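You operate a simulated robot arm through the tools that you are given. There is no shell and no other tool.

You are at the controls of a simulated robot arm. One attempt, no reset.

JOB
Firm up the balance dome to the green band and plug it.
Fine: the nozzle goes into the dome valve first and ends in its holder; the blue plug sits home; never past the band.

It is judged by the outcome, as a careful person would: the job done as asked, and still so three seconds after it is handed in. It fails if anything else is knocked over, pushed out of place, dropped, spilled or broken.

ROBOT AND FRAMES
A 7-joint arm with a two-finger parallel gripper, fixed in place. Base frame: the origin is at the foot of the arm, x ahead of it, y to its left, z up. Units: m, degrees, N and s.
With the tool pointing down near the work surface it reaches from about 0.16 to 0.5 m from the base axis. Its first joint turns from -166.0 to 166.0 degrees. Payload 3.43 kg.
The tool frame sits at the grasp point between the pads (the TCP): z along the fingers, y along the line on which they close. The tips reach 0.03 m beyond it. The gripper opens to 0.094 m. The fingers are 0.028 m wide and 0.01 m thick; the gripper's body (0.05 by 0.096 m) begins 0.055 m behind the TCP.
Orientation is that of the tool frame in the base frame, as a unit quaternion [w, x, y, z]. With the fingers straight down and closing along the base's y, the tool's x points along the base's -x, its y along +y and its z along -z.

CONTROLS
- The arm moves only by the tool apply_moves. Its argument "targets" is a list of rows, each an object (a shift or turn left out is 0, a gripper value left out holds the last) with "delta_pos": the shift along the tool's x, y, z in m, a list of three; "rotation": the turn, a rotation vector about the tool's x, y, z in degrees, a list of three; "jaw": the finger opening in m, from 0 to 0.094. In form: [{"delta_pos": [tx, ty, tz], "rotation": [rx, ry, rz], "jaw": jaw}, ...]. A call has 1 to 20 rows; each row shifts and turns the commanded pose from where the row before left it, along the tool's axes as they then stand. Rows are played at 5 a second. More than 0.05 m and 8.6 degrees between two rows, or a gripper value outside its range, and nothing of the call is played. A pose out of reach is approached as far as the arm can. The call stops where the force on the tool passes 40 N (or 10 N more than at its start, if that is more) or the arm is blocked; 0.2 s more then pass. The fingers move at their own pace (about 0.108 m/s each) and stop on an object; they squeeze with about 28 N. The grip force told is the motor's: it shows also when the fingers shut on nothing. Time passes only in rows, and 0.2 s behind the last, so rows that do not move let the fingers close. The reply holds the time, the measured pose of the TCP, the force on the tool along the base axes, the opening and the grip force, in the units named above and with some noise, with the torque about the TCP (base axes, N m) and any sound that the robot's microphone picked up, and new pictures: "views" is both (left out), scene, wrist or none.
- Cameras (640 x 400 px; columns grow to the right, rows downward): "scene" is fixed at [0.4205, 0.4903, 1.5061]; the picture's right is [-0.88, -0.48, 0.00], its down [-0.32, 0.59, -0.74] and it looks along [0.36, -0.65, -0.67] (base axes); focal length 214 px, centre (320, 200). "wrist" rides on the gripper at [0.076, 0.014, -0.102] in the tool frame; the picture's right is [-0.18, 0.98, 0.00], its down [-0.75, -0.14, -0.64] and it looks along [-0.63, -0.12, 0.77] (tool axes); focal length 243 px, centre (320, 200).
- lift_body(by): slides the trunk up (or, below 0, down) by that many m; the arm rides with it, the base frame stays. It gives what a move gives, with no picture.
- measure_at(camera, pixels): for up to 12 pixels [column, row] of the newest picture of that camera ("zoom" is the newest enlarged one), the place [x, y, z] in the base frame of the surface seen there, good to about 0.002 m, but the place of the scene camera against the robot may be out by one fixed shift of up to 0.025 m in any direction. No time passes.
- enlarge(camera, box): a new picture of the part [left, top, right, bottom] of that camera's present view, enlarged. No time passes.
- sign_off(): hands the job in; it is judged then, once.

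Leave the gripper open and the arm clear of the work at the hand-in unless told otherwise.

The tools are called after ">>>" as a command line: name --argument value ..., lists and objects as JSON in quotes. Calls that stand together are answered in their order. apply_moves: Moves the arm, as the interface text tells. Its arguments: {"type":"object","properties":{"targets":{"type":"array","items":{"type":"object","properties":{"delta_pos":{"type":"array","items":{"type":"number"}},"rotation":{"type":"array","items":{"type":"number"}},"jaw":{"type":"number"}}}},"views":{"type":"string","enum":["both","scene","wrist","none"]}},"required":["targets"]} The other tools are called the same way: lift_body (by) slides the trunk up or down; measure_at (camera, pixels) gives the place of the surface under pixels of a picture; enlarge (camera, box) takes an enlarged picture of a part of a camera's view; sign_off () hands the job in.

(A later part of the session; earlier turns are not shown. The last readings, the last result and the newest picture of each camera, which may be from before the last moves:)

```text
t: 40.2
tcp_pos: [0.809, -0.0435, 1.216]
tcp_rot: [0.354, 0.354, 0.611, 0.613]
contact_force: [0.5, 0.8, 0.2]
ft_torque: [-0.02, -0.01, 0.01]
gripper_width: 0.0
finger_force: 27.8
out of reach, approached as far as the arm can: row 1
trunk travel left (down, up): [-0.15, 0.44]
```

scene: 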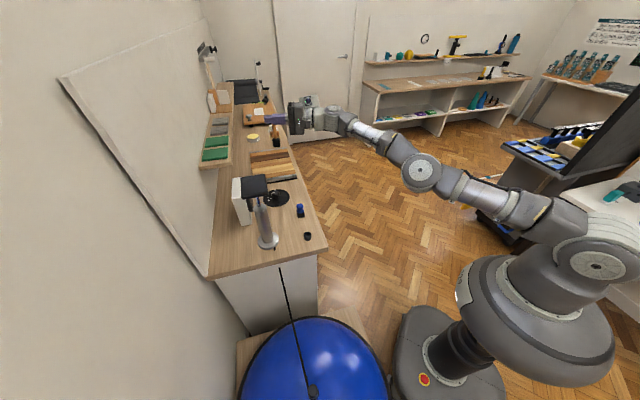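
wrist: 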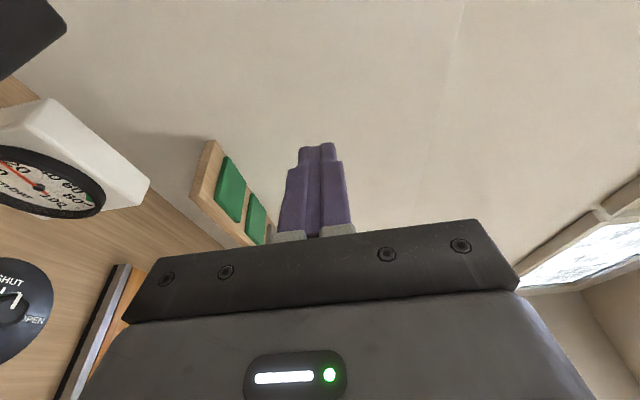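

Small inward steps freed it, and the TCP is now at (0.809,-0.044,1.216) with the elbow bent. I'll move back and left to a stand-off in front of the handle, then down to its height with the jaw opened to 0.05.

>>> apply_moves --targets '[{"delta_pos": [0.0332, 0, -0.0151]}, {"delta_pos": [0.0332, 0, -0.0151]}, {"delta_pos": [0.0332, 0, -0.0151], "jaw": 0.05}, {"delta_pos": [0, -0.039, 0]}, {"delta_pos": [0, -0.039, 0]}, {"delta_pos": [0, -0.039, 0]}, {"delta_pos": [0, -0.037, 0]}, {"delta_pos": [0, 0, 0]}]'

```text
t: 42.0
tcp_pos: [0.7208, 0.0208, 1.0612]
tcp_rot: [0.354, 0.354, 0.61, 0.614]
contact_force: [0.4, 0.4, -0.9]
ft_torque: [0.03, 0.03, 0.03]
gripper_width: 0.0502
finger_force: 0.1
trunk travel left (down, up): [-0.15, 0.44]
```

scene: 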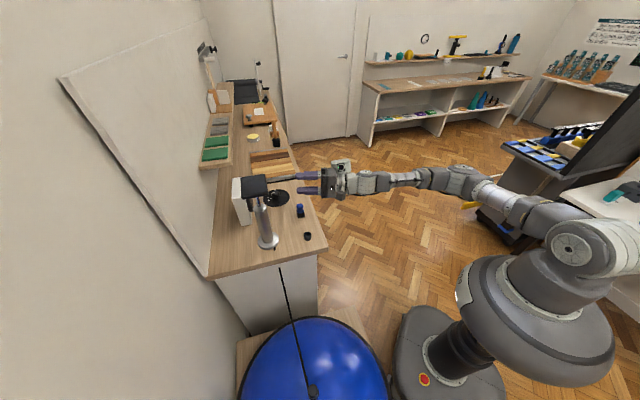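
wrist: 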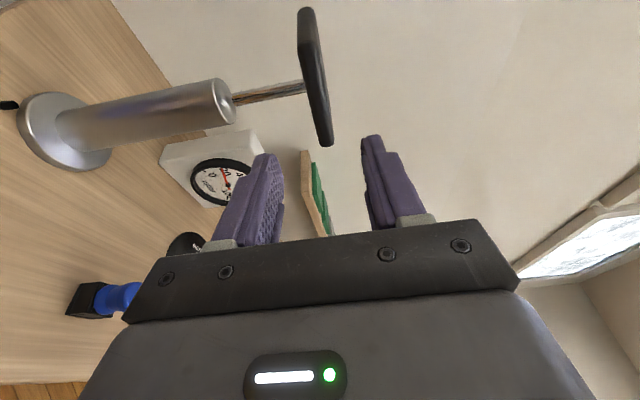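

This is an excellent view (picture right is up). The pump handle is at (313,75), its rod at (270,92), and the dial shows at (220,180). I'll measure the handle's near edge and thickness, and read the dial.

>>> enlarge --camera "wrist" --box '[220, 0, 380, 160]'

>>> measure_at --camera "wrist" --pixels '[[307, 15], [304, 60], [312, 75], [318, 110], [326, 138], [320, 138], [331, 138], [316, 75], [300, 85], [255, 97], [225, 100], [235, 88]]'

>>> enlarge --camera "wrist" --box '[185, 150, 265, 210]'

```text
2.50 times, centred on (300, 80) of wrist
```

zoom: 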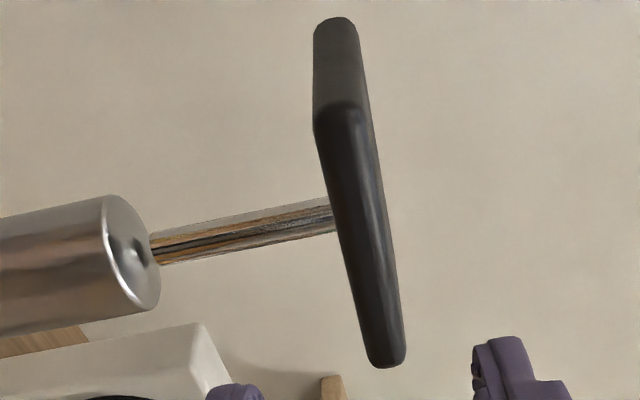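

```text
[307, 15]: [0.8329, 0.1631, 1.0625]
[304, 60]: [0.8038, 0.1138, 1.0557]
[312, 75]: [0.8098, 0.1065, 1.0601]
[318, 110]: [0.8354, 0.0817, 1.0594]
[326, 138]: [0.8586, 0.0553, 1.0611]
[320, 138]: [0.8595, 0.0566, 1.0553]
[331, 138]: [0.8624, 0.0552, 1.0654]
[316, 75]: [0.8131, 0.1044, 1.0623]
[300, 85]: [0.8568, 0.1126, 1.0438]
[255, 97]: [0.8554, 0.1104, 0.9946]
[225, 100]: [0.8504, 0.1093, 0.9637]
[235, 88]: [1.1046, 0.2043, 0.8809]
```

```text
6.67 times, centred on (225, 180) of wrist
```

zoom: 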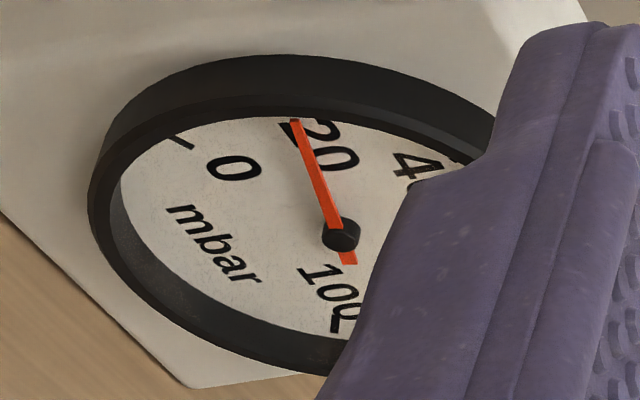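

The handle's near long edge runs from (0.804,0.114) to (0.862,0.055), mid (0.833,0.085). The block spans z≈1.048–1.069, and the dial still reads about 18. I'll advance 0.12 m along the finger axis so the tips straddle the block's edge, stopping short of the rod.

>>> apply_moves --targets '[{"delta_pos": [0, -0.0025, 0.03]}, {"delta_pos": [0, 0, 0.035]}, {"delta_pos": [0, 0, 0.03]}, {"delta_pos": [0, 0, 0.025]}, {"delta_pos": [0, 0, 0]}]'

>>> enlarge --camera "wrist" --box '[220, 60, 420, 230]'

```text
t: 43.2
tcp_pos: [0.8261, 0.0814, 1.0602]
tcp_rot: [0.354, 0.354, 0.611, 0.613]
contact_force: [0.1, -0.2, -1.5]
ft_torque: [0.01, 0.02, -0.01]
gripper_width: 0.0501
finger_force: 0.0
trunk travel left (down, up): [-0.15, 0.44]
```

scene: 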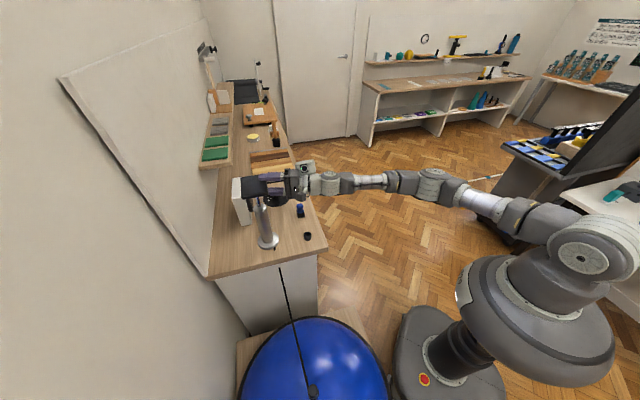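
wrist: 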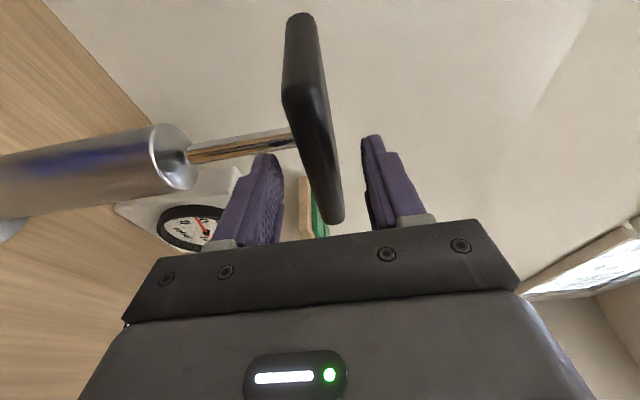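

```text
2.35 times, centred on (320, 145) of wrist
```

zoom: 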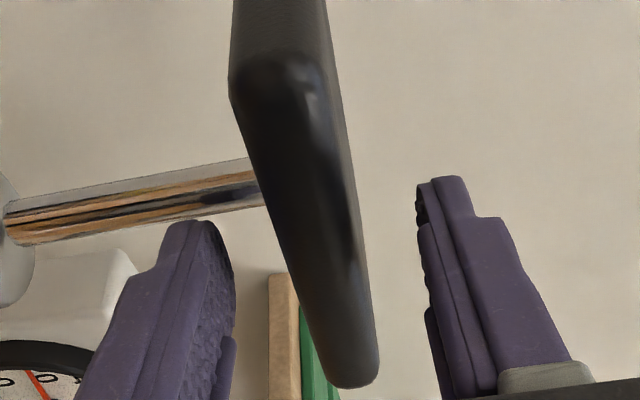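

The fingers straddle the handle block, the lower finger on the left and the upper on the right. I'll close gently on it.

>>> apply_moves --targets '[{"jaw": 0.03}, {"jaw": 0.022}, {"jaw": 0.015}, {"jaw": 0.015}]'

>>> enlarge --camera "wrist" --box '[150, 190, 240, 250]'

```text
t: 44.2
tcp_pos: [0.8244, 0.0809, 1.0602]
tcp_rot: [0.355, 0.353, 0.611, 0.614]
contact_force: [-3.5, -3.4, 0.3]
ft_torque: [-0.06, 0.05, -0.05]
gripper_width: 0.0173
finger_force: 44.9
trunk travel left (down, up): [-0.15, 0.44]
```

scene: 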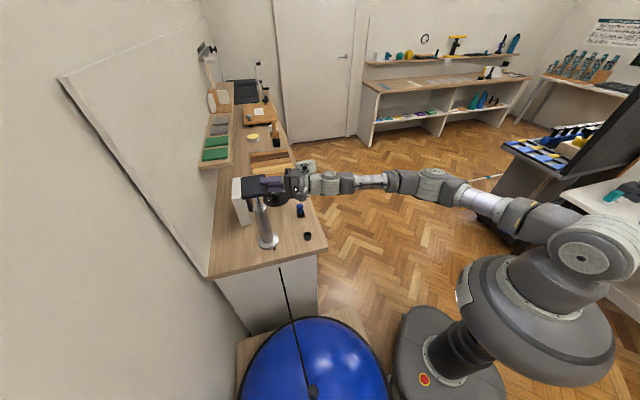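
wrist: 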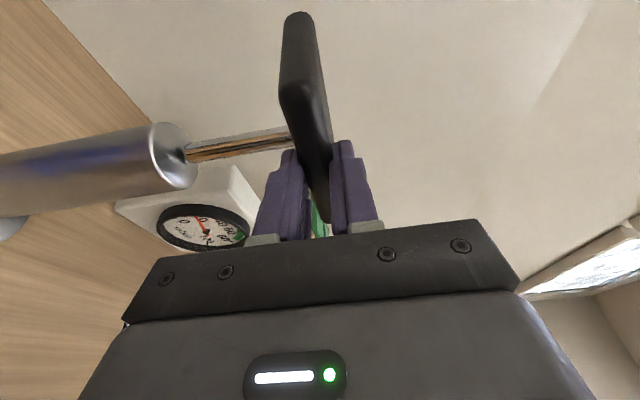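

```text
6.67 times, centred on (195, 220) of wrist
```

zoom: 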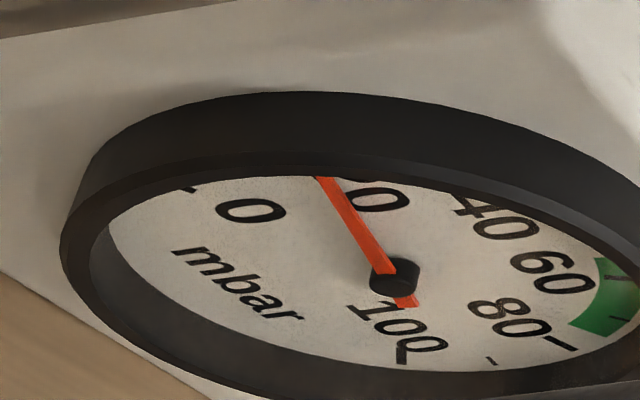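

The grip on the handle is firm, and the full dial with its green band is visible from here, reading about 18. I'll do a cautious first partial stroke of 20 mm down, slowly, then read the dial.

>>> apply_moves --targets '[{"delta_pos": [0, -0.005, 0]}, {"delta_pos": [0, -0.005, 0]}, {"delta_pos": [0, -0.005, 0]}, {"delta_pos": [0, -0.005, 0]}, {"delta_pos": [0, 0, 0]}]' --views "wrist"

>>> enlarge --camera "wrist" --box '[150, 190, 240, 250]'

```text
t: 45.4
tcp_pos: [0.8249, 0.082, 1.0398]
tcp_rot: [0.354, 0.353, 0.611, 0.614]
contact_force: [-3.6, -1.4, 0.2]
ft_torque: [-0.07, 0.11, -0.69]
gripper_width: 0.0175
finger_force: 45.3
trunk travel left (down, up): [-0.15, 0.44]
```

wrist: 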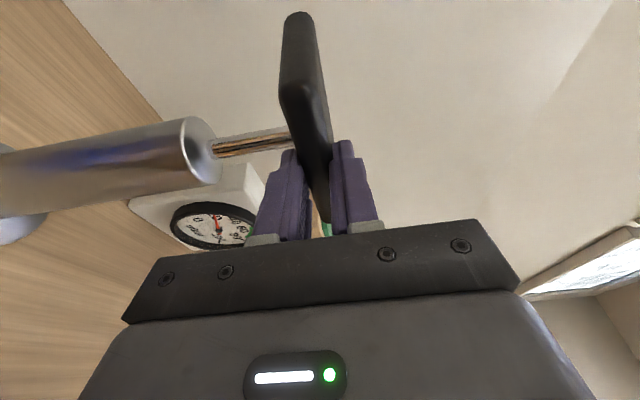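

```text
6.67 times, centred on (195, 220) of wrist
```

zoom: 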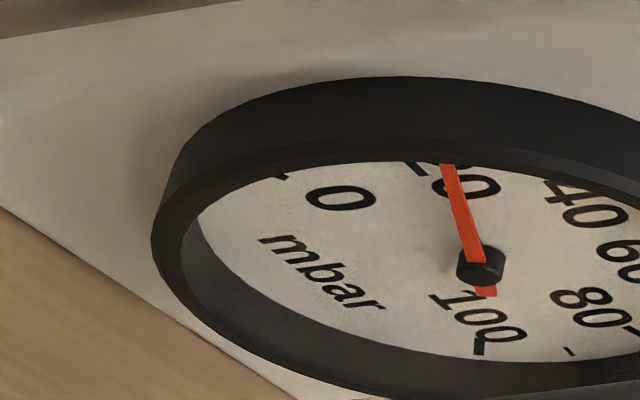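

The pump works with the knob at SHUT: 20 mm of stroke raised the dial from about 18 to about 23, at low force. I'll continue down another 30 mm and read again.

>>> apply_moves --targets '[{"delta_pos": [0, -0.006, 0]}, {"delta_pos": [0, -0.006, 0]}, {"delta_pos": [0, -0.006, 0]}, {"delta_pos": [0, -0.006, 0]}, {"delta_pos": [0, -0.006, 0]}, {"delta_pos": [0, 0, 0]}]' --views "wrist"

>>> enlarge --camera "wrist" --box '[170, 190, 270, 250]'

```text
t: 46.8
tcp_pos: [0.8246, 0.0803, 1.0093]
tcp_rot: [0.355, 0.353, 0.611, 0.613]
contact_force: [-1.9, -6.1, 0.6]
ft_torque: [-0.06, -0.1, 0.62]
gripper_width: 0.0174
finger_force: 45.3
trunk travel left (down, up): [-0.15, 0.44]
```

wrist: 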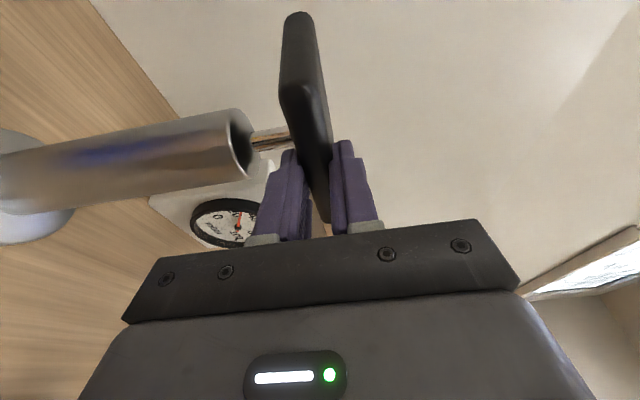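

```text
6.40 times, centred on (220, 220) of wrist
```

zoom: 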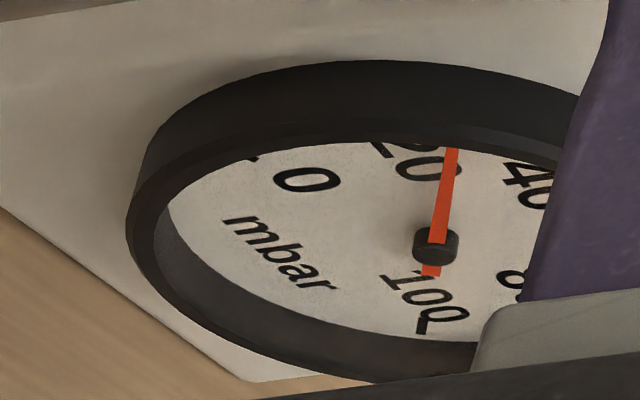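

A 50 mm stroke brought the dial to about 28, roughly 10 mbar per stroke. The lower finger is nearing the cylinder top, so I'll raise the handle back up to the start and check that the reading holds.

>>> apply_moves --targets '[{"delta_pos": [0, 0.01, 0]}, {"delta_pos": [0, 0.01, 0]}, {"delta_pos": [0, 0.01, 0]}, {"delta_pos": [0, 0.01, 0]}, {"delta_pos": [0, 0.01, 0]}, {"delta_pos": [0, 0, 0]}]' --views "wrist"

>>> enlarge --camera "wrist" --box '[150, 190, 250, 250]'

```text
t: 48.2
tcp_pos: [0.8244, 0.081, 1.059]
tcp_rot: [0.353, 0.354, 0.611, 0.613]
contact_force: [7.6, 0.0, 0.5]
ft_torque: [-0.13, -0.13, -0.42]
gripper_width: 0.0174
finger_force: 45.0
trunk travel left (down, up): [-0.15, 0.44]
```

wrist: 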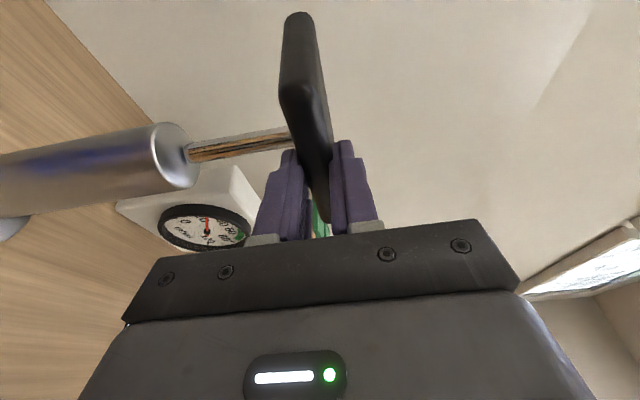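

```text
6.40 times, centred on (200, 220) of wrist
```

zoom: 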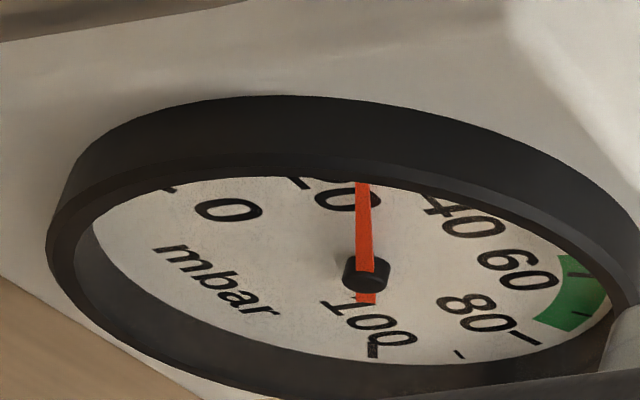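

It holds at about 27. Second full stroke: 50 mm down and back up, then read.

>>> apply_moves --targets '[{"delta_pos": [0, -0.01, 0]}, {"delta_pos": [0, -0.01, 0]}, {"delta_pos": [0, -0.01, 0]}, {"delta_pos": [0, -0.01, 0]}, {"delta_pos": [0, -0.01, 0]}, {"delta_pos": [0, 0, 0]}, {"delta_pos": [0, 0.01, 0]}, {"delta_pos": [0, 0.01, 0]}, {"delta_pos": [0, 0.01, 0]}, {"delta_pos": [0, 0.01, 0]}, {"delta_pos": [0, 0.01, 0]}, {"delta_pos": [0, 0, 0]}]' --views "wrist"

>>> enlarge --camera "wrist" --box '[150, 190, 250, 250]'

```text
t: 50.8
tcp_pos: [0.8256, 0.0806, 1.0608]
tcp_rot: [0.355, 0.353, 0.611, 0.613]
contact_force: [-2.0, -0.8, 1.3]
ft_torque: [-0.06, 0.09, -0.51]
gripper_width: 0.0173
finger_force: 45.3
trunk travel left (down, up): [-0.15, 0.44]
```

wrist: 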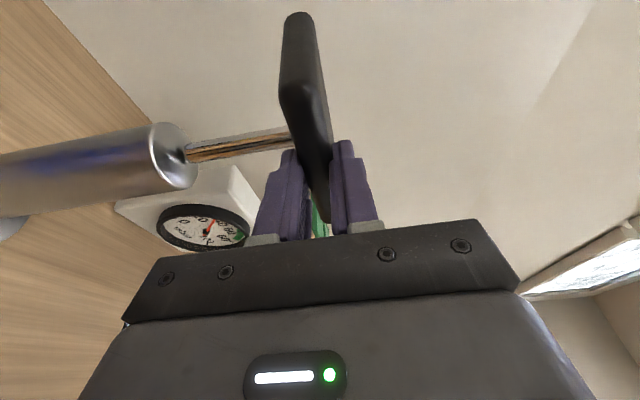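

```text
6.40 times, centred on (200, 220) of wrist
```

zoom: 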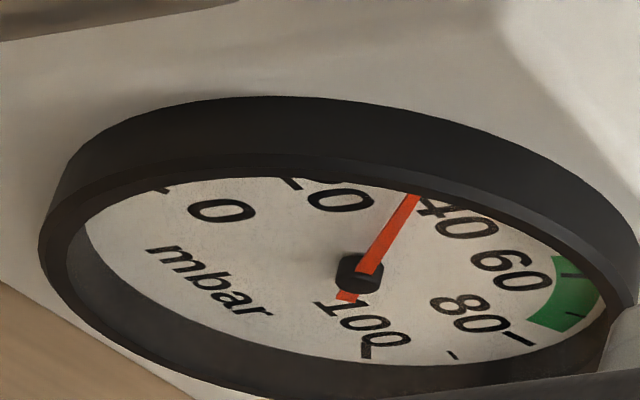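

The dial reads about 37. Third full stroke, then read.

>>> apply_moves --targets '[{"delta_pos": [0, -0.01, 0]}, {"delta_pos": [0, -0.01, 0]}, {"delta_pos": [0, -0.01, 0]}, {"delta_pos": [0, -0.01, 0]}, {"delta_pos": [0, -0.01, 0]}, {"delta_pos": [0, 0, 0]}, {"delta_pos": [0, 0.01, 0]}, {"delta_pos": [0, 0.01, 0]}, {"delta_pos": [0, 0.01, 0]}, {"delta_pos": [0, 0.01, 0]}, {"delta_pos": [0, 0.01, 0]}, {"delta_pos": [0, 0, 0]}]' --views "wrist"

>>> enlarge --camera "wrist" --box '[150, 190, 250, 250]'

```text
t: 53.4
tcp_pos: [0.8244, 0.0804, 1.0607]
tcp_rot: [0.354, 0.353, 0.611, 0.614]
contact_force: [-5.8, -1.1, 0.2]
ft_torque: [-0.08, 0.01, -0.38]
gripper_width: 0.0168
finger_force: 44.6
trunk travel left (down, up): [-0.15, 0.44]
```

wrist: 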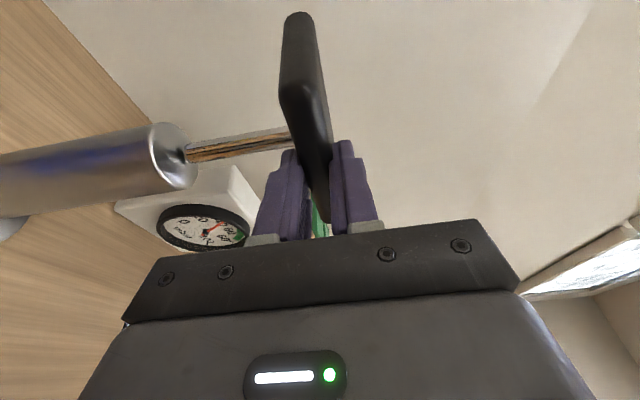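

```text
6.40 times, centred on (200, 220) of wrist
```

zoom: 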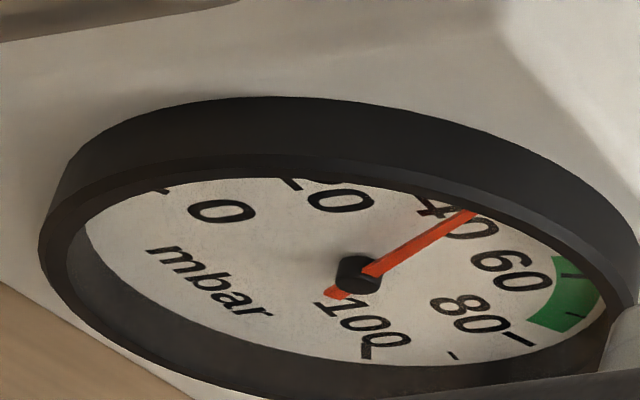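

The dial reads about 46–47. A fourth stroke should bring it to about 56, just at the lower edge of the band.

>>> apply_moves --targets '[{"delta_pos": [0, -0.01, 0]}, {"delta_pos": [0, -0.01, 0]}, {"delta_pos": [0, -0.01, 0]}, {"delta_pos": [0, -0.01, 0]}, {"delta_pos": [0, -0.01, 0]}, {"delta_pos": [0, 0, 0]}, {"delta_pos": [0, 0.01, 0]}, {"delta_pos": [0, 0.01, 0]}, {"delta_pos": [0, 0.01, 0]}, {"delta_pos": [0, 0.01, 0]}, {"delta_pos": [0, 0.01, 0]}, {"delta_pos": [0, 0, 0]}]' --views "wrist"

>>> enlarge --camera "wrist" --box '[150, 190, 250, 250]'

```text
t: 56.0
tcp_pos: [0.8247, 0.0808, 1.0605]
tcp_rot: [0.354, 0.354, 0.611, 0.613]
contact_force: [-5.5, -3.4, 1.0]
ft_torque: [-0.15, -0.05, 0.31]
gripper_width: 0.0173
finger_force: 45.0
trunk travel left (down, up): [-0.15, 0.44]
```

wrist: 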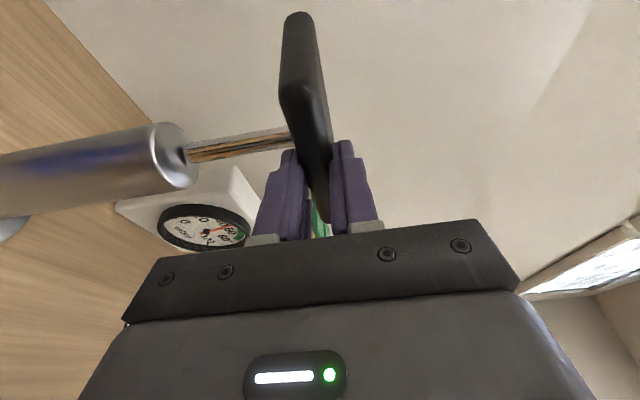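

```text
6.40 times, centred on (200, 220) of wrist
```

zoom: 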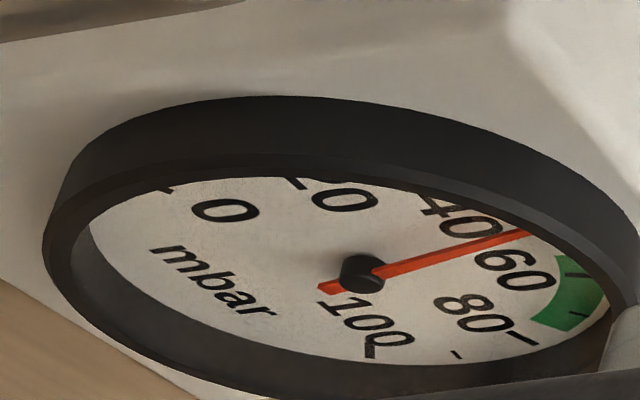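

The needle is at about 54–55, just below the green. A fifth stroke of 50 mm should land near 64, mid-band. I'll take 25 mm of it first and look.

>>> apply_moves --targets '[{"delta_pos": [0, -0.008, 0]}, {"delta_pos": [0, -0.008, 0]}, {"delta_pos": [0, -0.009, 0]}, {"delta_pos": [0, 0, 0]}]' --views "wrist"

>>> enlarge --camera "wrist" --box '[160, 190, 260, 250]'

```text
t: 57.0
tcp_pos: [0.825, 0.08, 1.0323]
tcp_rot: [0.354, 0.353, 0.612, 0.613]
contact_force: [-2.6, -3.5, 0.1]
ft_torque: [-0.13, -0.02, -0.25]
gripper_width: 0.0173
finger_force: 45.1
trunk travel left (down, up): [-0.15, 0.44]
```

wrist: 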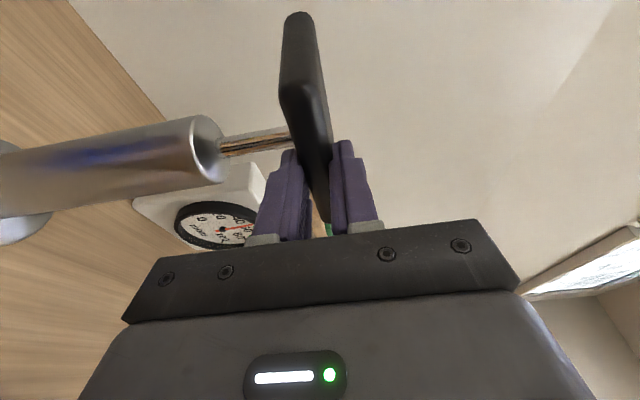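

```text
6.40 times, centred on (210, 220) of wrist
```

zoom: 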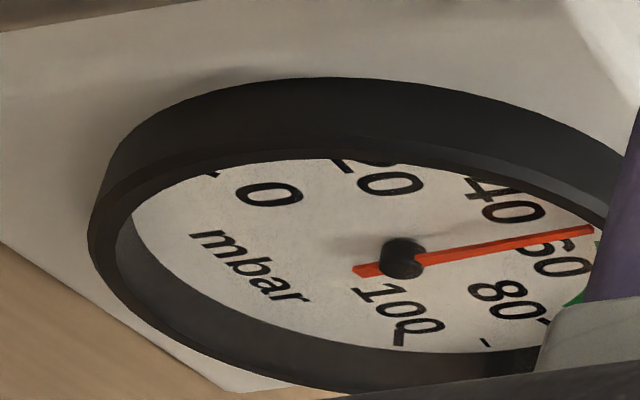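

The needle is at about 59, entering the green at its edge. I'll finish this stroke with 22 mm more, return to the top and read the dial in the clear view.

>>> apply_moves --targets '[{"delta_pos": [0, -0.008, 0]}, {"delta_pos": [0, -0.008, 0]}, {"delta_pos": [0, -0.006, 0]}, {"delta_pos": [0, 0, 0]}, {"delta_pos": [0, 0.01, 0]}, {"delta_pos": [0, 0.01, 0]}, {"delta_pos": [0, 0.01, 0]}, {"delta_pos": [0, 0.01, 0]}, {"delta_pos": [0, 0.007, 0]}, {"delta_pos": [0, 0, 0]}]' --views "wrist"

>>> enlarge --camera "wrist" --box '[150, 190, 250, 250]'

```text
t: 59.2
tcp_pos: [0.825, 0.0809, 1.0599]
tcp_rot: [0.353, 0.355, 0.612, 0.613]
contact_force: [2.3, 0.3, -0.5]
ft_torque: [-0.13, -0.08, -0.48]
gripper_width: 0.0174
finger_force: 44.8
trunk travel left (down, up): [-0.15, 0.44]
```

wrist: 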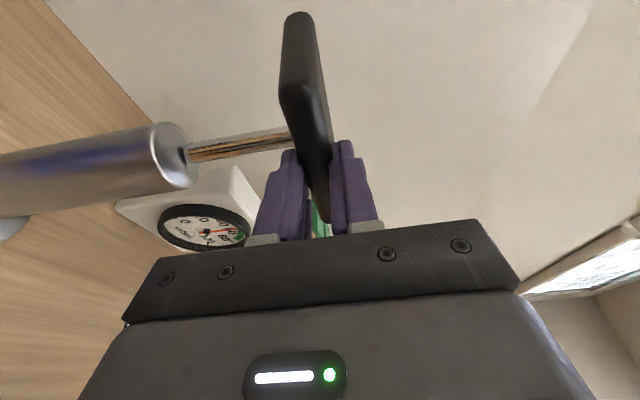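

```text
6.40 times, centred on (200, 220) of wrist
```

zoom: 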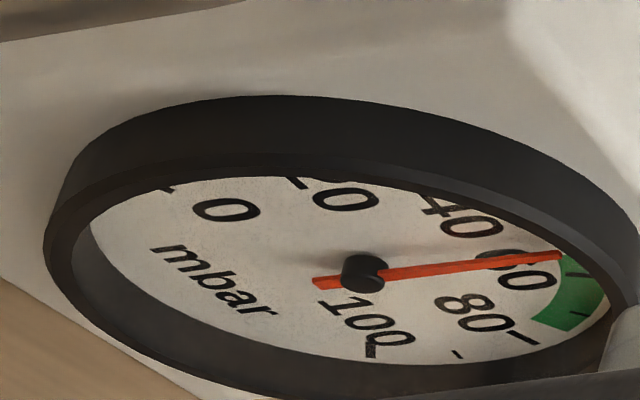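

From this oblique angle the needle looks to be just inside the green at about 60, but parallax makes me want a squarer look before deciding on more strokes. The handle is back at the top. I'll open the jaw, back straight off and move right for a frontal view.

>>> apply_moves --targets '[{"jaw": 0.03}, {"jaw": 0.05}, {"delta_pos": [0, 0, -0.03]}, {"delta_pos": [0, 0, -0.04]}, {"delta_pos": [0, 0, -0.04]}, {"delta_pos": [0, 0, 0]}]' --views "wrist"

>>> enlarge --camera "wrist" --box '[185, 150, 265, 210]'

```text
t: 60.6
tcp_pos: [0.7286, 0.0241, 1.0597]
tcp_rot: [0.354, 0.354, 0.611, 0.614]
contact_force: [-0.2, -0.9, 1.0]
ft_torque: [0.01, -0.02, 0.0]
gripper_width: 0.0501
finger_force: 0.0
trunk travel left (down, up): [-0.15, 0.44]
```

wrist: 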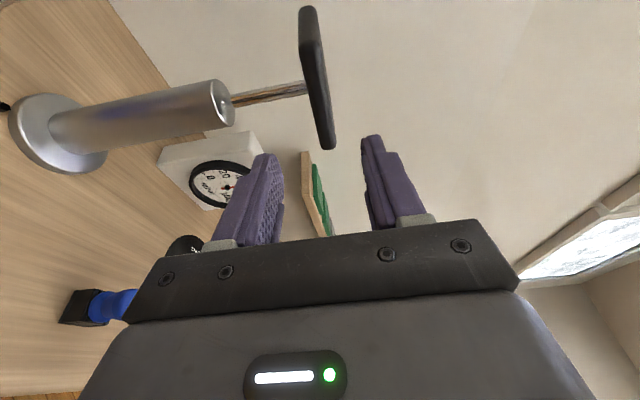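

```text
6.67 times, centred on (225, 180) of wrist
```

zoom: 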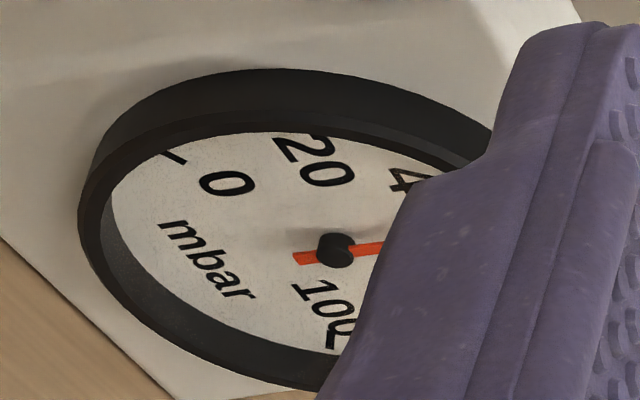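

The handle stays up by itself. Now I'll move 0.2 m to the right with the jaw closed, to see the dial squarely.

>>> apply_moves --targets '[{"delta_pos": [-0.0346, 0, -0.02], "jaw": 0.0}, {"delta_pos": [-0.0346, 0, -0.02]}, {"delta_pos": [-0.0346, 0, -0.02]}, {"delta_pos": [-0.0346, 0, -0.02]}, {"delta_pos": [-0.0346, 0, -0.02]}, {"delta_pos": [0, 0, 0]}]'

```text
t: 62.0
tcp_pos: [0.7292, -0.1763, 1.0583]
tcp_rot: [0.354, 0.353, 0.611, 0.614]
contact_force: [-0.1, -1.0, 0.2]
ft_torque: [0.01, 0.01, 0.04]
gripper_width: 0.0002
finger_force: 28.7
trunk travel left (down, up): [-0.15, 0.44]
```

scene: 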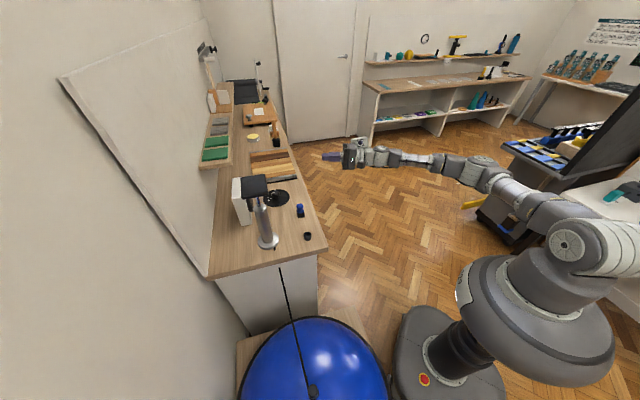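
wrist: 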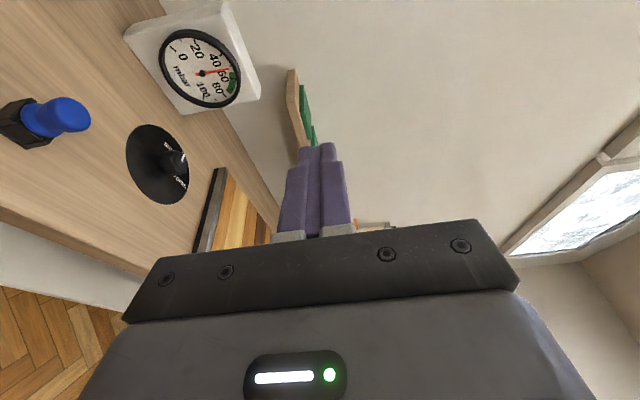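

The dial is now nearly square to the camera at (200,68), so I'll enlarge it.

>>> enlarge --camera "wrist" --box '[150, 20, 250, 115]'

```text
4.21 times, centred on (200, 68) of wrist
```

zoom: 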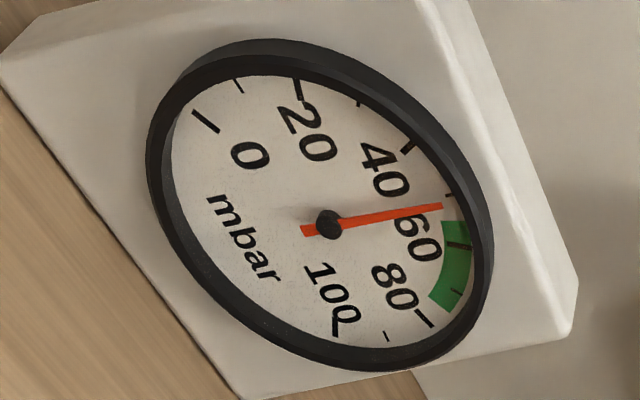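

Seen squarely, the needle points just past the 50 tick, below the green, so the oblique view over-read by about 8. I'll measure the dial geometry precisely to correct for parallax.

>>> measure_at --camera "zoom" --pixels '[[328, 224], [436, 208], [205, 122], [297, 88], [408, 147], [461, 245], [425, 318], [335, 325], [456, 224], [435, 300], [448, 195], [400, 213]]'

```text
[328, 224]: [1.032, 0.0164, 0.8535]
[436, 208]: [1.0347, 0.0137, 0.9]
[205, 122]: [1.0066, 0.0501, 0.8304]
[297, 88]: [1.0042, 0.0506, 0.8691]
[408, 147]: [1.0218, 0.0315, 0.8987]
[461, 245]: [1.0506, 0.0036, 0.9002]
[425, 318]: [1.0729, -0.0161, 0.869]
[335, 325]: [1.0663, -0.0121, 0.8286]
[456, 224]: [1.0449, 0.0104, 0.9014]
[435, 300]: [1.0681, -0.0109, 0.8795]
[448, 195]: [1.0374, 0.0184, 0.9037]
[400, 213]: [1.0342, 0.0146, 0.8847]
```

Corrected geometry: the scale sweeps 240° (2.4° per mbar), the green runs from about 55 to 75, and the needle reads about 51–52. So each stroke gives about 7 mbar, and two more should reach about 65, mid-band. I'll return to the handle the same way with the jaw open to 0.05.

>>> apply_moves --targets '[{"delta_pos": [0.0346, 0, 0.02], "jaw": 0.05}, {"delta_pos": [0.0346, 0, 0.02]}, {"delta_pos": [0.0346, 0, 0.02]}, {"delta_pos": [0.0346, 0, 0.02]}, {"delta_pos": [0.0346, 0, 0.02]}, {"delta_pos": [0, 0, 0.035]}, {"delta_pos": [0, 0, 0.04]}, {"delta_pos": [0, 0, 0.035]}, {"delta_pos": [0, 0, 0]}]' --views "wrist"

```text
t: 64.0
tcp_pos: [0.8258, 0.0807, 1.0607]
tcp_rot: [0.354, 0.354, 0.611, 0.613]
contact_force: [-0.2, -0.3, -0.2]
ft_torque: [0.0, 0.02, 0.0]
gripper_width: 0.0499
finger_force: 0.1
trunk travel left (down, up): [-0.15, 0.44]
```

wrist: 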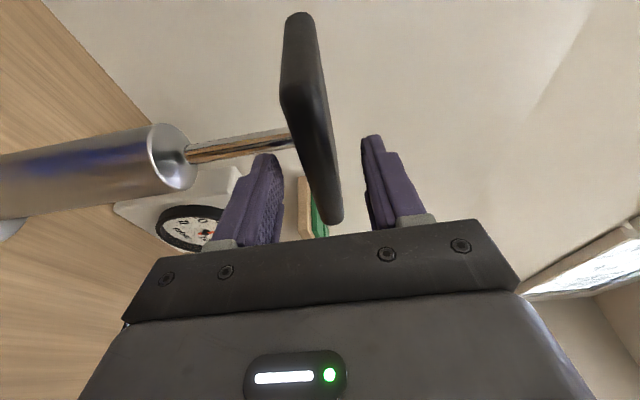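

The fingers straddle the handle again. I'll close on it, do one 50 mm stroke down and up, and read.

>>> apply_moves --targets '[{"jaw": 0.03}, {"jaw": 0.022}, {"jaw": 0.015}, {"jaw": 0.015}, {"delta_pos": [0, -0.01, 0]}, {"delta_pos": [0, -0.01, 0]}, {"delta_pos": [0, -0.01, 0]}, {"delta_pos": [0, -0.01, 0]}, {"delta_pos": [0, -0.01, 0]}, {"delta_pos": [0, 0, 0]}, {"delta_pos": [0, 0.01, 0]}, {"delta_pos": [0, 0.01, 0]}, {"delta_pos": [0, 0.01, 0]}, {"delta_pos": [0, 0.01, 0]}, {"delta_pos": [0, 0.01, 0]}, {"delta_pos": [0, 0, 0]}]' --views "wrist"

>>> enlarge --camera "wrist" --box '[150, 190, 250, 250]'

```text
t: 67.4
tcp_pos: [0.826, 0.0809, 1.0583]
tcp_rot: [0.353, 0.355, 0.612, 0.612]
contact_force: [6.9, -5.3, 0.4]
ft_torque: [-0.19, -0.11, -0.45]
gripper_width: 0.0174
finger_force: 45.3
trunk travel left (down, up): [-0.15, 0.44]
```

wrist: 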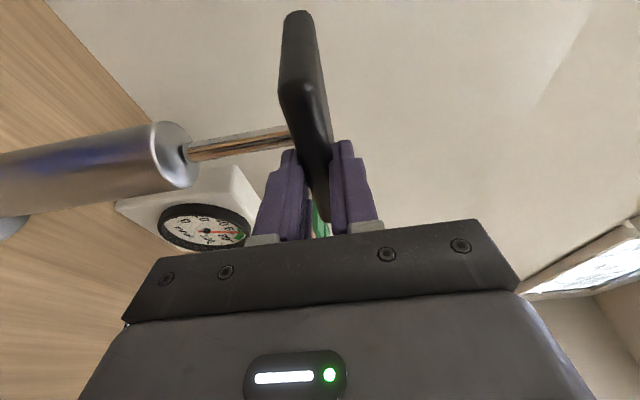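

```text
6.40 times, centred on (200, 220) of wrist
```

zoom: 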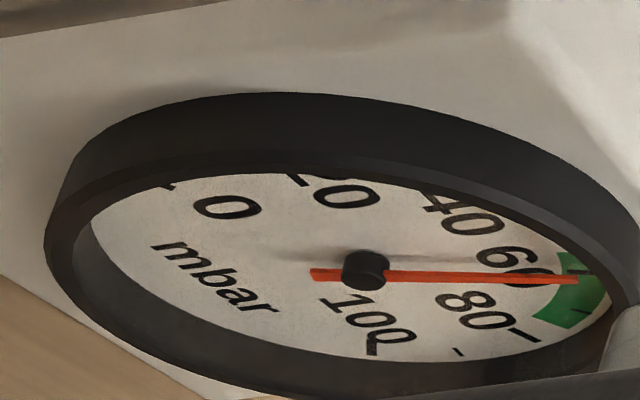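

I'll measure needle points in 3D so that parallax doesn't matter.

>>> measure_at --camera "zoom" --pixels '[[372, 272], [410, 277], [450, 278], [490, 279], [530, 280], [565, 280], [325, 275], [571, 268], [540, 318], [562, 258]]'

```text
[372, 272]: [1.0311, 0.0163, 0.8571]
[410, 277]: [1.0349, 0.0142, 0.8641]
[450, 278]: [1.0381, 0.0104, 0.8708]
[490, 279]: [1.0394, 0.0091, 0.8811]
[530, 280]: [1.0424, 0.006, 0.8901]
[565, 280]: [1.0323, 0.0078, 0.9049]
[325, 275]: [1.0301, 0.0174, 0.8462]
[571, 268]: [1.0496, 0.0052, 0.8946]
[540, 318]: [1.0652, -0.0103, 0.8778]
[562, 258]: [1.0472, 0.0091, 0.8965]
```

The measured needle angle is about 20°, so the reading is about 58.5 mbar, as predicted. One more identical stroke should give about 65, mid-band.

>>> apply_moves --targets '[{"delta_pos": [0, -0.01, 0]}, {"delta_pos": [0, -0.01, 0]}, {"delta_pos": [0, -0.01, 0]}, {"delta_pos": [0, -0.01, 0]}, {"delta_pos": [0, -0.008, 0]}, {"delta_pos": [0, 0, 0]}, {"delta_pos": [0, 0.01, 0]}, {"delta_pos": [0, 0.01, 0]}, {"delta_pos": [0, 0.01, 0]}, {"delta_pos": [0, 0.01, 0]}, {"delta_pos": [0, 0.009, 0]}, {"delta_pos": [0, 0, 0]}]' --views "wrist"

>>> enlarge --camera "wrist" --box '[150, 190, 250, 250]'

>>> measure_at --camera "zoom" --pixels '[[320, 268], [410, 282], [450, 289], [490, 296], [530, 303], [555, 307], [372, 272], [540, 305], [500, 298]]'

```text
t: 70.0
tcp_pos: [0.8246, 0.0803, 1.061]
tcp_rot: [0.354, 0.353, 0.612, 0.613]
contact_force: [0.0, -6.6, 1.4]
ft_torque: [-0.16, -0.1, -0.64]
gripper_width: 0.017
finger_force: 45.1
trunk travel left (down, up): [-0.15, 0.44]
```

wrist: 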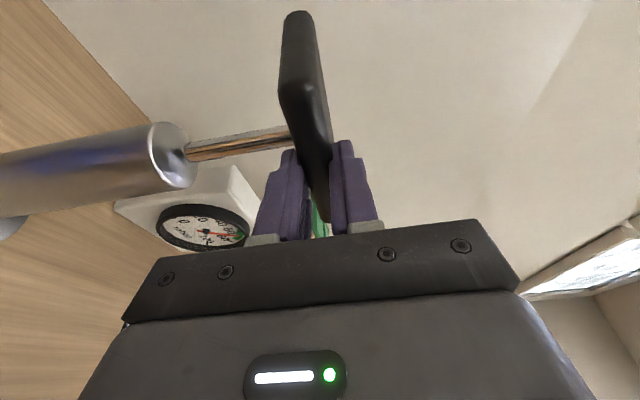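

```text
6.40 times, centred on (200, 220) of wrist
```

zoom: 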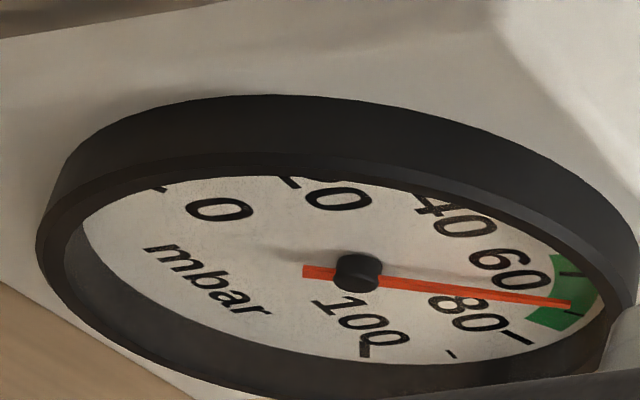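

```text
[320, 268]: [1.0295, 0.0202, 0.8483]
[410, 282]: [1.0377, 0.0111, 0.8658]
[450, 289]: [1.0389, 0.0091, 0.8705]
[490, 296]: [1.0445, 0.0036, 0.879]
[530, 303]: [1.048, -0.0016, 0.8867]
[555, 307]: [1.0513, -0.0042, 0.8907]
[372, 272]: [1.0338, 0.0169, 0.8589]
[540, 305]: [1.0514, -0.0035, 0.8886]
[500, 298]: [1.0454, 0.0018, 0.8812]
```

The needle measures about 65 mbar, mid-band. The dome may lose a little while the valve is open between nozzle and plug, so I'll add a small 30 mm part-stroke to about 69, still well inside the band, and check.

>>> apply_moves --targets '[{"delta_pos": [0, -0.01, 0]}, {"delta_pos": [0, -0.01, 0]}, {"delta_pos": [0, -0.01, 0]}, {"delta_pos": [0, 0, 0]}, {"delta_pos": [0, 0.01, 0]}, {"delta_pos": [0, 0.01, 0]}, {"delta_pos": [0, 0.01, 0]}, {"delta_pos": [0, 0, 0]}]' --views "wrist"

>>> enlarge --camera "wrist" --box '[150, 190, 250, 250]'

>>> measure_at --camera "zoom" --pixels '[[315, 262], [410, 286], [450, 297], [490, 309], [530, 319], [550, 323], [500, 311], [540, 321]]'

```text
t: 71.8
tcp_pos: [0.826, 0.079, 1.0605]
tcp_rot: [0.354, 0.353, 0.611, 0.614]
contact_force: [-0.5, -3.1, 0.6]
ft_torque: [-0.12, -0.06, 0.0]
gripper_width: 0.0175
finger_force: 44.8
trunk travel left (down, up): [-0.15, 0.44]
```

wrist: 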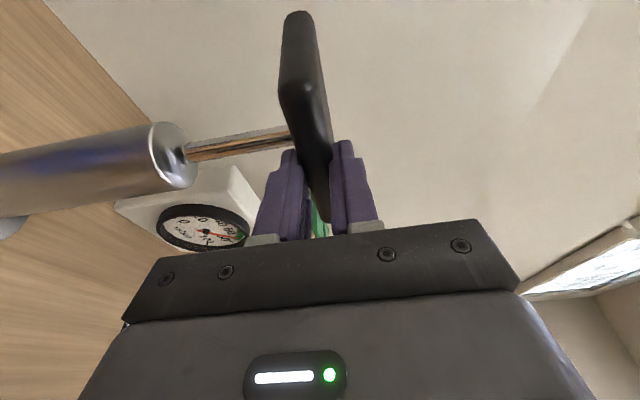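

```text
6.40 times, centred on (200, 220) of wrist
```

zoom: 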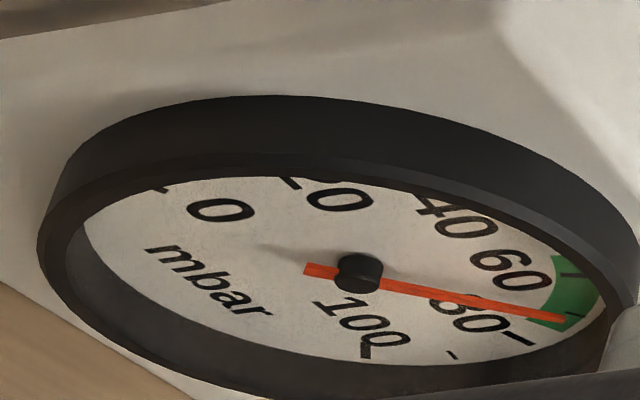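

```text
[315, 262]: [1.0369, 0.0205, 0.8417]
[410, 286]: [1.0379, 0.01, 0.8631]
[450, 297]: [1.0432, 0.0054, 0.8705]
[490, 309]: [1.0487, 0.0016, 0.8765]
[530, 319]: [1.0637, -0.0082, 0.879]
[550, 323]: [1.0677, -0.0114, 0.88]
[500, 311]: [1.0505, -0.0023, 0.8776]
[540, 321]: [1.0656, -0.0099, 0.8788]
```

The needle is at about 68–69, inside the green (55–75), and the handle is back at the top. I'll let go of it, back straight off, move inward away from the reach limit and start turning the tool back to pointing down.

>>> apply_moves --targets '[{"jaw": 0.03}, {"jaw": 0.05}, {"delta_pos": [0, 0, -0.03]}, {"delta_pos": [0, 0, -0.04]}, {"delta_pos": [0, 0, -0.04]}, {"delta_pos": [0.0325, 0, -0.0184]}, {"delta_pos": [0.0325, 0, -0.0184]}, {"delta_pos": [0.0325, 0, -0.0184]}, {"delta_pos": [0.0325, 0, -0.0184]}, {"rotation": [8.182, 0, 0]}, {"rotation": [8.182, 0, 0]}, {"rotation": [8.182, 0, 0]}, {"rotation": [8.182, 0, 0]}, {"rotation": [8.182, 0, 0]}, {"rotation": [8.182, 0, 0]}, {"rotation": [8.182, 0, 0]}, {"rotation": [8.182, 0, 0]}, {"rotation": [8.182, 0, 0]}, {"rotation": [8.182, 0, 0]}, {"rotation": [8.182, 0, 0]}]'

```text
t: 76.0
tcp_pos: [0.6002, 0.1005, 1.0601]
tcp_rot: [0.0, 0.501, 0.865, 0.0]
contact_force: [-0.7, -0.3, -0.6]
ft_torque: [0.03, 0.01, -0.02]
gripper_width: 0.0499
finger_force: 0.0
trunk travel left (down, up): [-0.15, 0.44]
```

scene: 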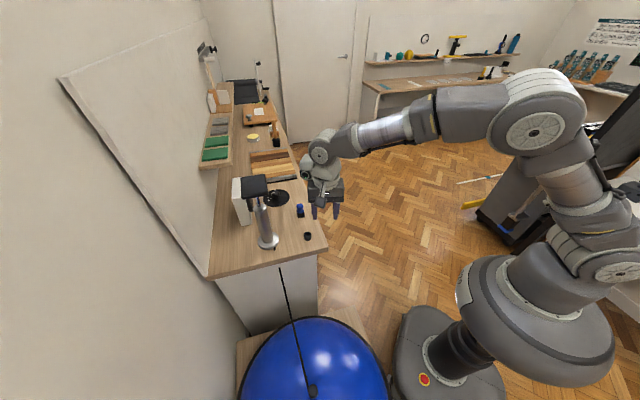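
wrist: 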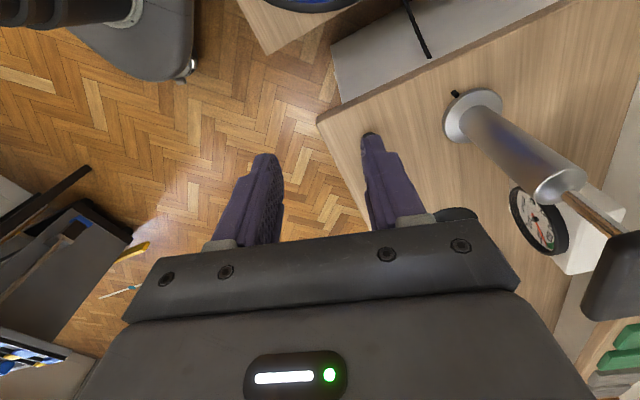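

The tool points down again. The dial is visible at (540,220), so I'll check that the reading is stable.

>>> enlarge --camera "wrist" --box '[500, 180, 580, 260]'

>>> lift_body --by -0.08

```text
5.00 times, centred on (540, 220) of wrist
```

zoom: 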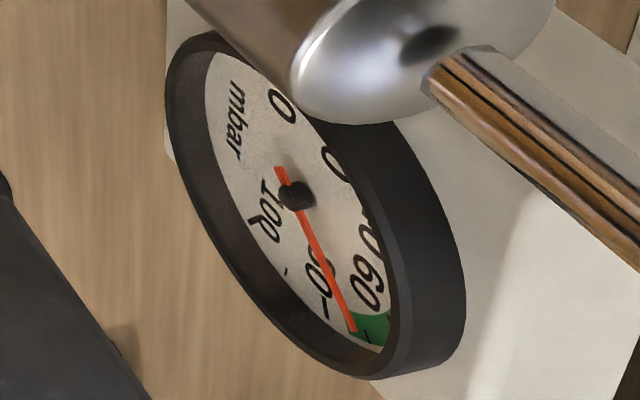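

```text
t: 77.2
tcp_pos: [0.6005, 0.1004, 0.9797]
tcp_rot: [0.0, 0.5, 0.866, 0.002]
contact_force: [0.5, -0.7, 0.5]
ft_torque: [-0.03, -0.02, 0.0]
gripper_width: 0.05
finger_force: 0.1
trunk travel left (down, up): [-0.07, 0.52]
```

The trunk is lowered 0.08 and the TCP is at z 0.98. This view has the opposite parallax, so I'll double-check the needle in 3D from that enlarged picture.

>>> measure_at --camera "zoom" --pixels '[[282, 172], [295, 197], [315, 237], [328, 268], [338, 295], [350, 325], [342, 305], [322, 253]]'

```text
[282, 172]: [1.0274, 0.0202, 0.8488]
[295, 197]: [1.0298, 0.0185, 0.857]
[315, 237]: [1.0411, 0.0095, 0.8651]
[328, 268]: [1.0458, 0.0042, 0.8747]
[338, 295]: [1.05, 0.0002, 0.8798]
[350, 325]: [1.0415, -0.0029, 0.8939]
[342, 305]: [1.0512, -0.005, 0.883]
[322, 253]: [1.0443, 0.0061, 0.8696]
```

The 3D angle gives about 68 mbar, stable and inside the band. Now I'll fetch the nozzle: turn the tool back to yaw 0 (closing along y), then travel to above the valve at z 0.70 with the jaw at 0.065.

>>> apply_moves --targets '[{"rotation": [0, 0, -7.5], "jaw": 0.065}, {"rotation": [0, 0, -7.5]}, {"rotation": [0, 0, -7.5]}, {"rotation": [0, 0, -7.5]}, {"rotation": [0, 0, -7.5]}, {"rotation": [0, 0, -7.5]}, {"rotation": [0, 0, -7.5]}, {"rotation": [0, 0, -7.5]}, {"delta_pos": [0.01325, 0.03246, 0.028]}, {"delta_pos": [0.01325, 0.03246, 0.028]}, {"delta_pos": [0.01325, 0.03246, 0.028]}, {"delta_pos": [0.01325, 0.03246, 0.028]}, {"delta_pos": [0.01325, 0.03246, 0.028]}, {"delta_pos": [0.01325, 0.03246, 0.028]}, {"delta_pos": [0.01325, 0.03246, 0.028]}, {"delta_pos": [0.01325, 0.03246, 0.028]}, {"delta_pos": [0.01325, 0.03246, 0.028]}, {"delta_pos": [0.01325, 0.03246, 0.028]}, {"delta_pos": [0, 0, 0]}]'

```text
t: 81.2
tcp_pos: [0.4691, 0.4257, 0.6974]
tcp_rot: [0.001, 0.0, 1.0, 0.001]
contact_force: [0.3, -0.4, 0.6]
ft_torque: [-0.02, 0.0, 0.02]
gripper_width: 0.0653
finger_force: 0.1
trunk travel left (down, up): [-0.07, 0.52]
```

scene: 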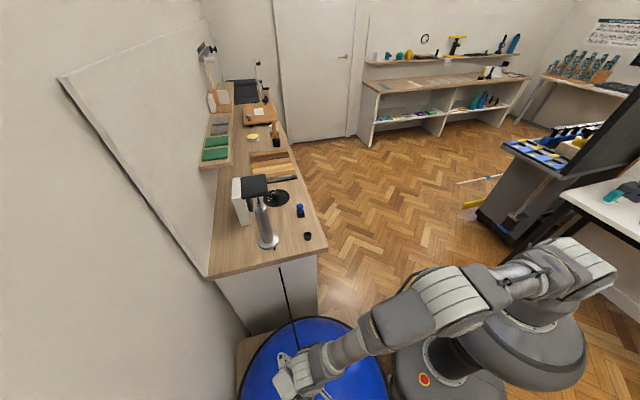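
wrist: 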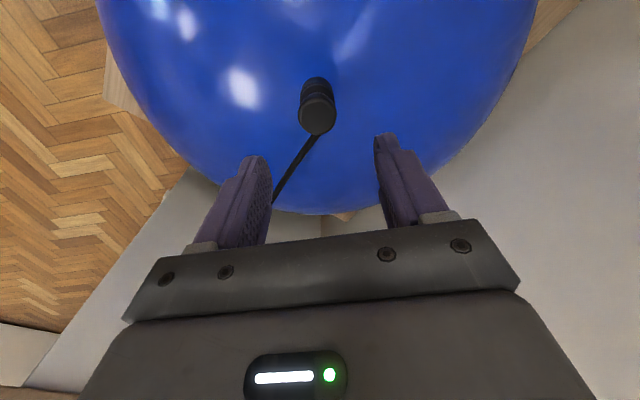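

The nozzle is at (317,115), and its hose leaves away from both fingers. I'll measure the cap for exact centring.

>>> enlarge --camera "wrist" --box '[290, 70, 346, 140]'

>>> measure_at --camera "zoom" --pixels '[[235, 290], [385, 290], [310, 350], [310, 235], [310, 290], [250, 330], [370, 330]]'

```text
5.71 times, centred on (318, 105) of wrist
```

zoom: 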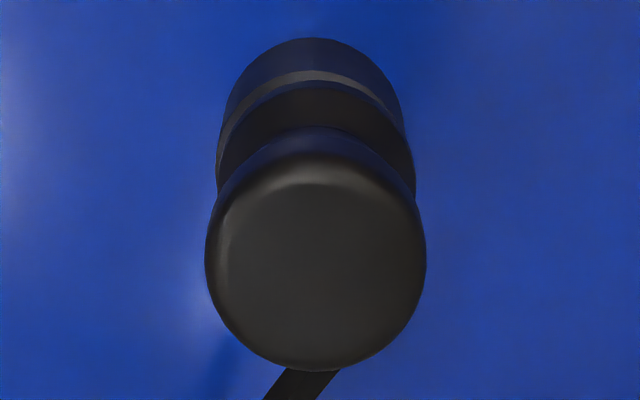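

```text
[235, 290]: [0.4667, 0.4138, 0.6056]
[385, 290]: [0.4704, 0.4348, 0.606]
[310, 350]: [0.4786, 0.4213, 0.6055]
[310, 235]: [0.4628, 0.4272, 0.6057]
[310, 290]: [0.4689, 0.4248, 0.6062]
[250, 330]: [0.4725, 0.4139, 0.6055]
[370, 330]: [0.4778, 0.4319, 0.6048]
```

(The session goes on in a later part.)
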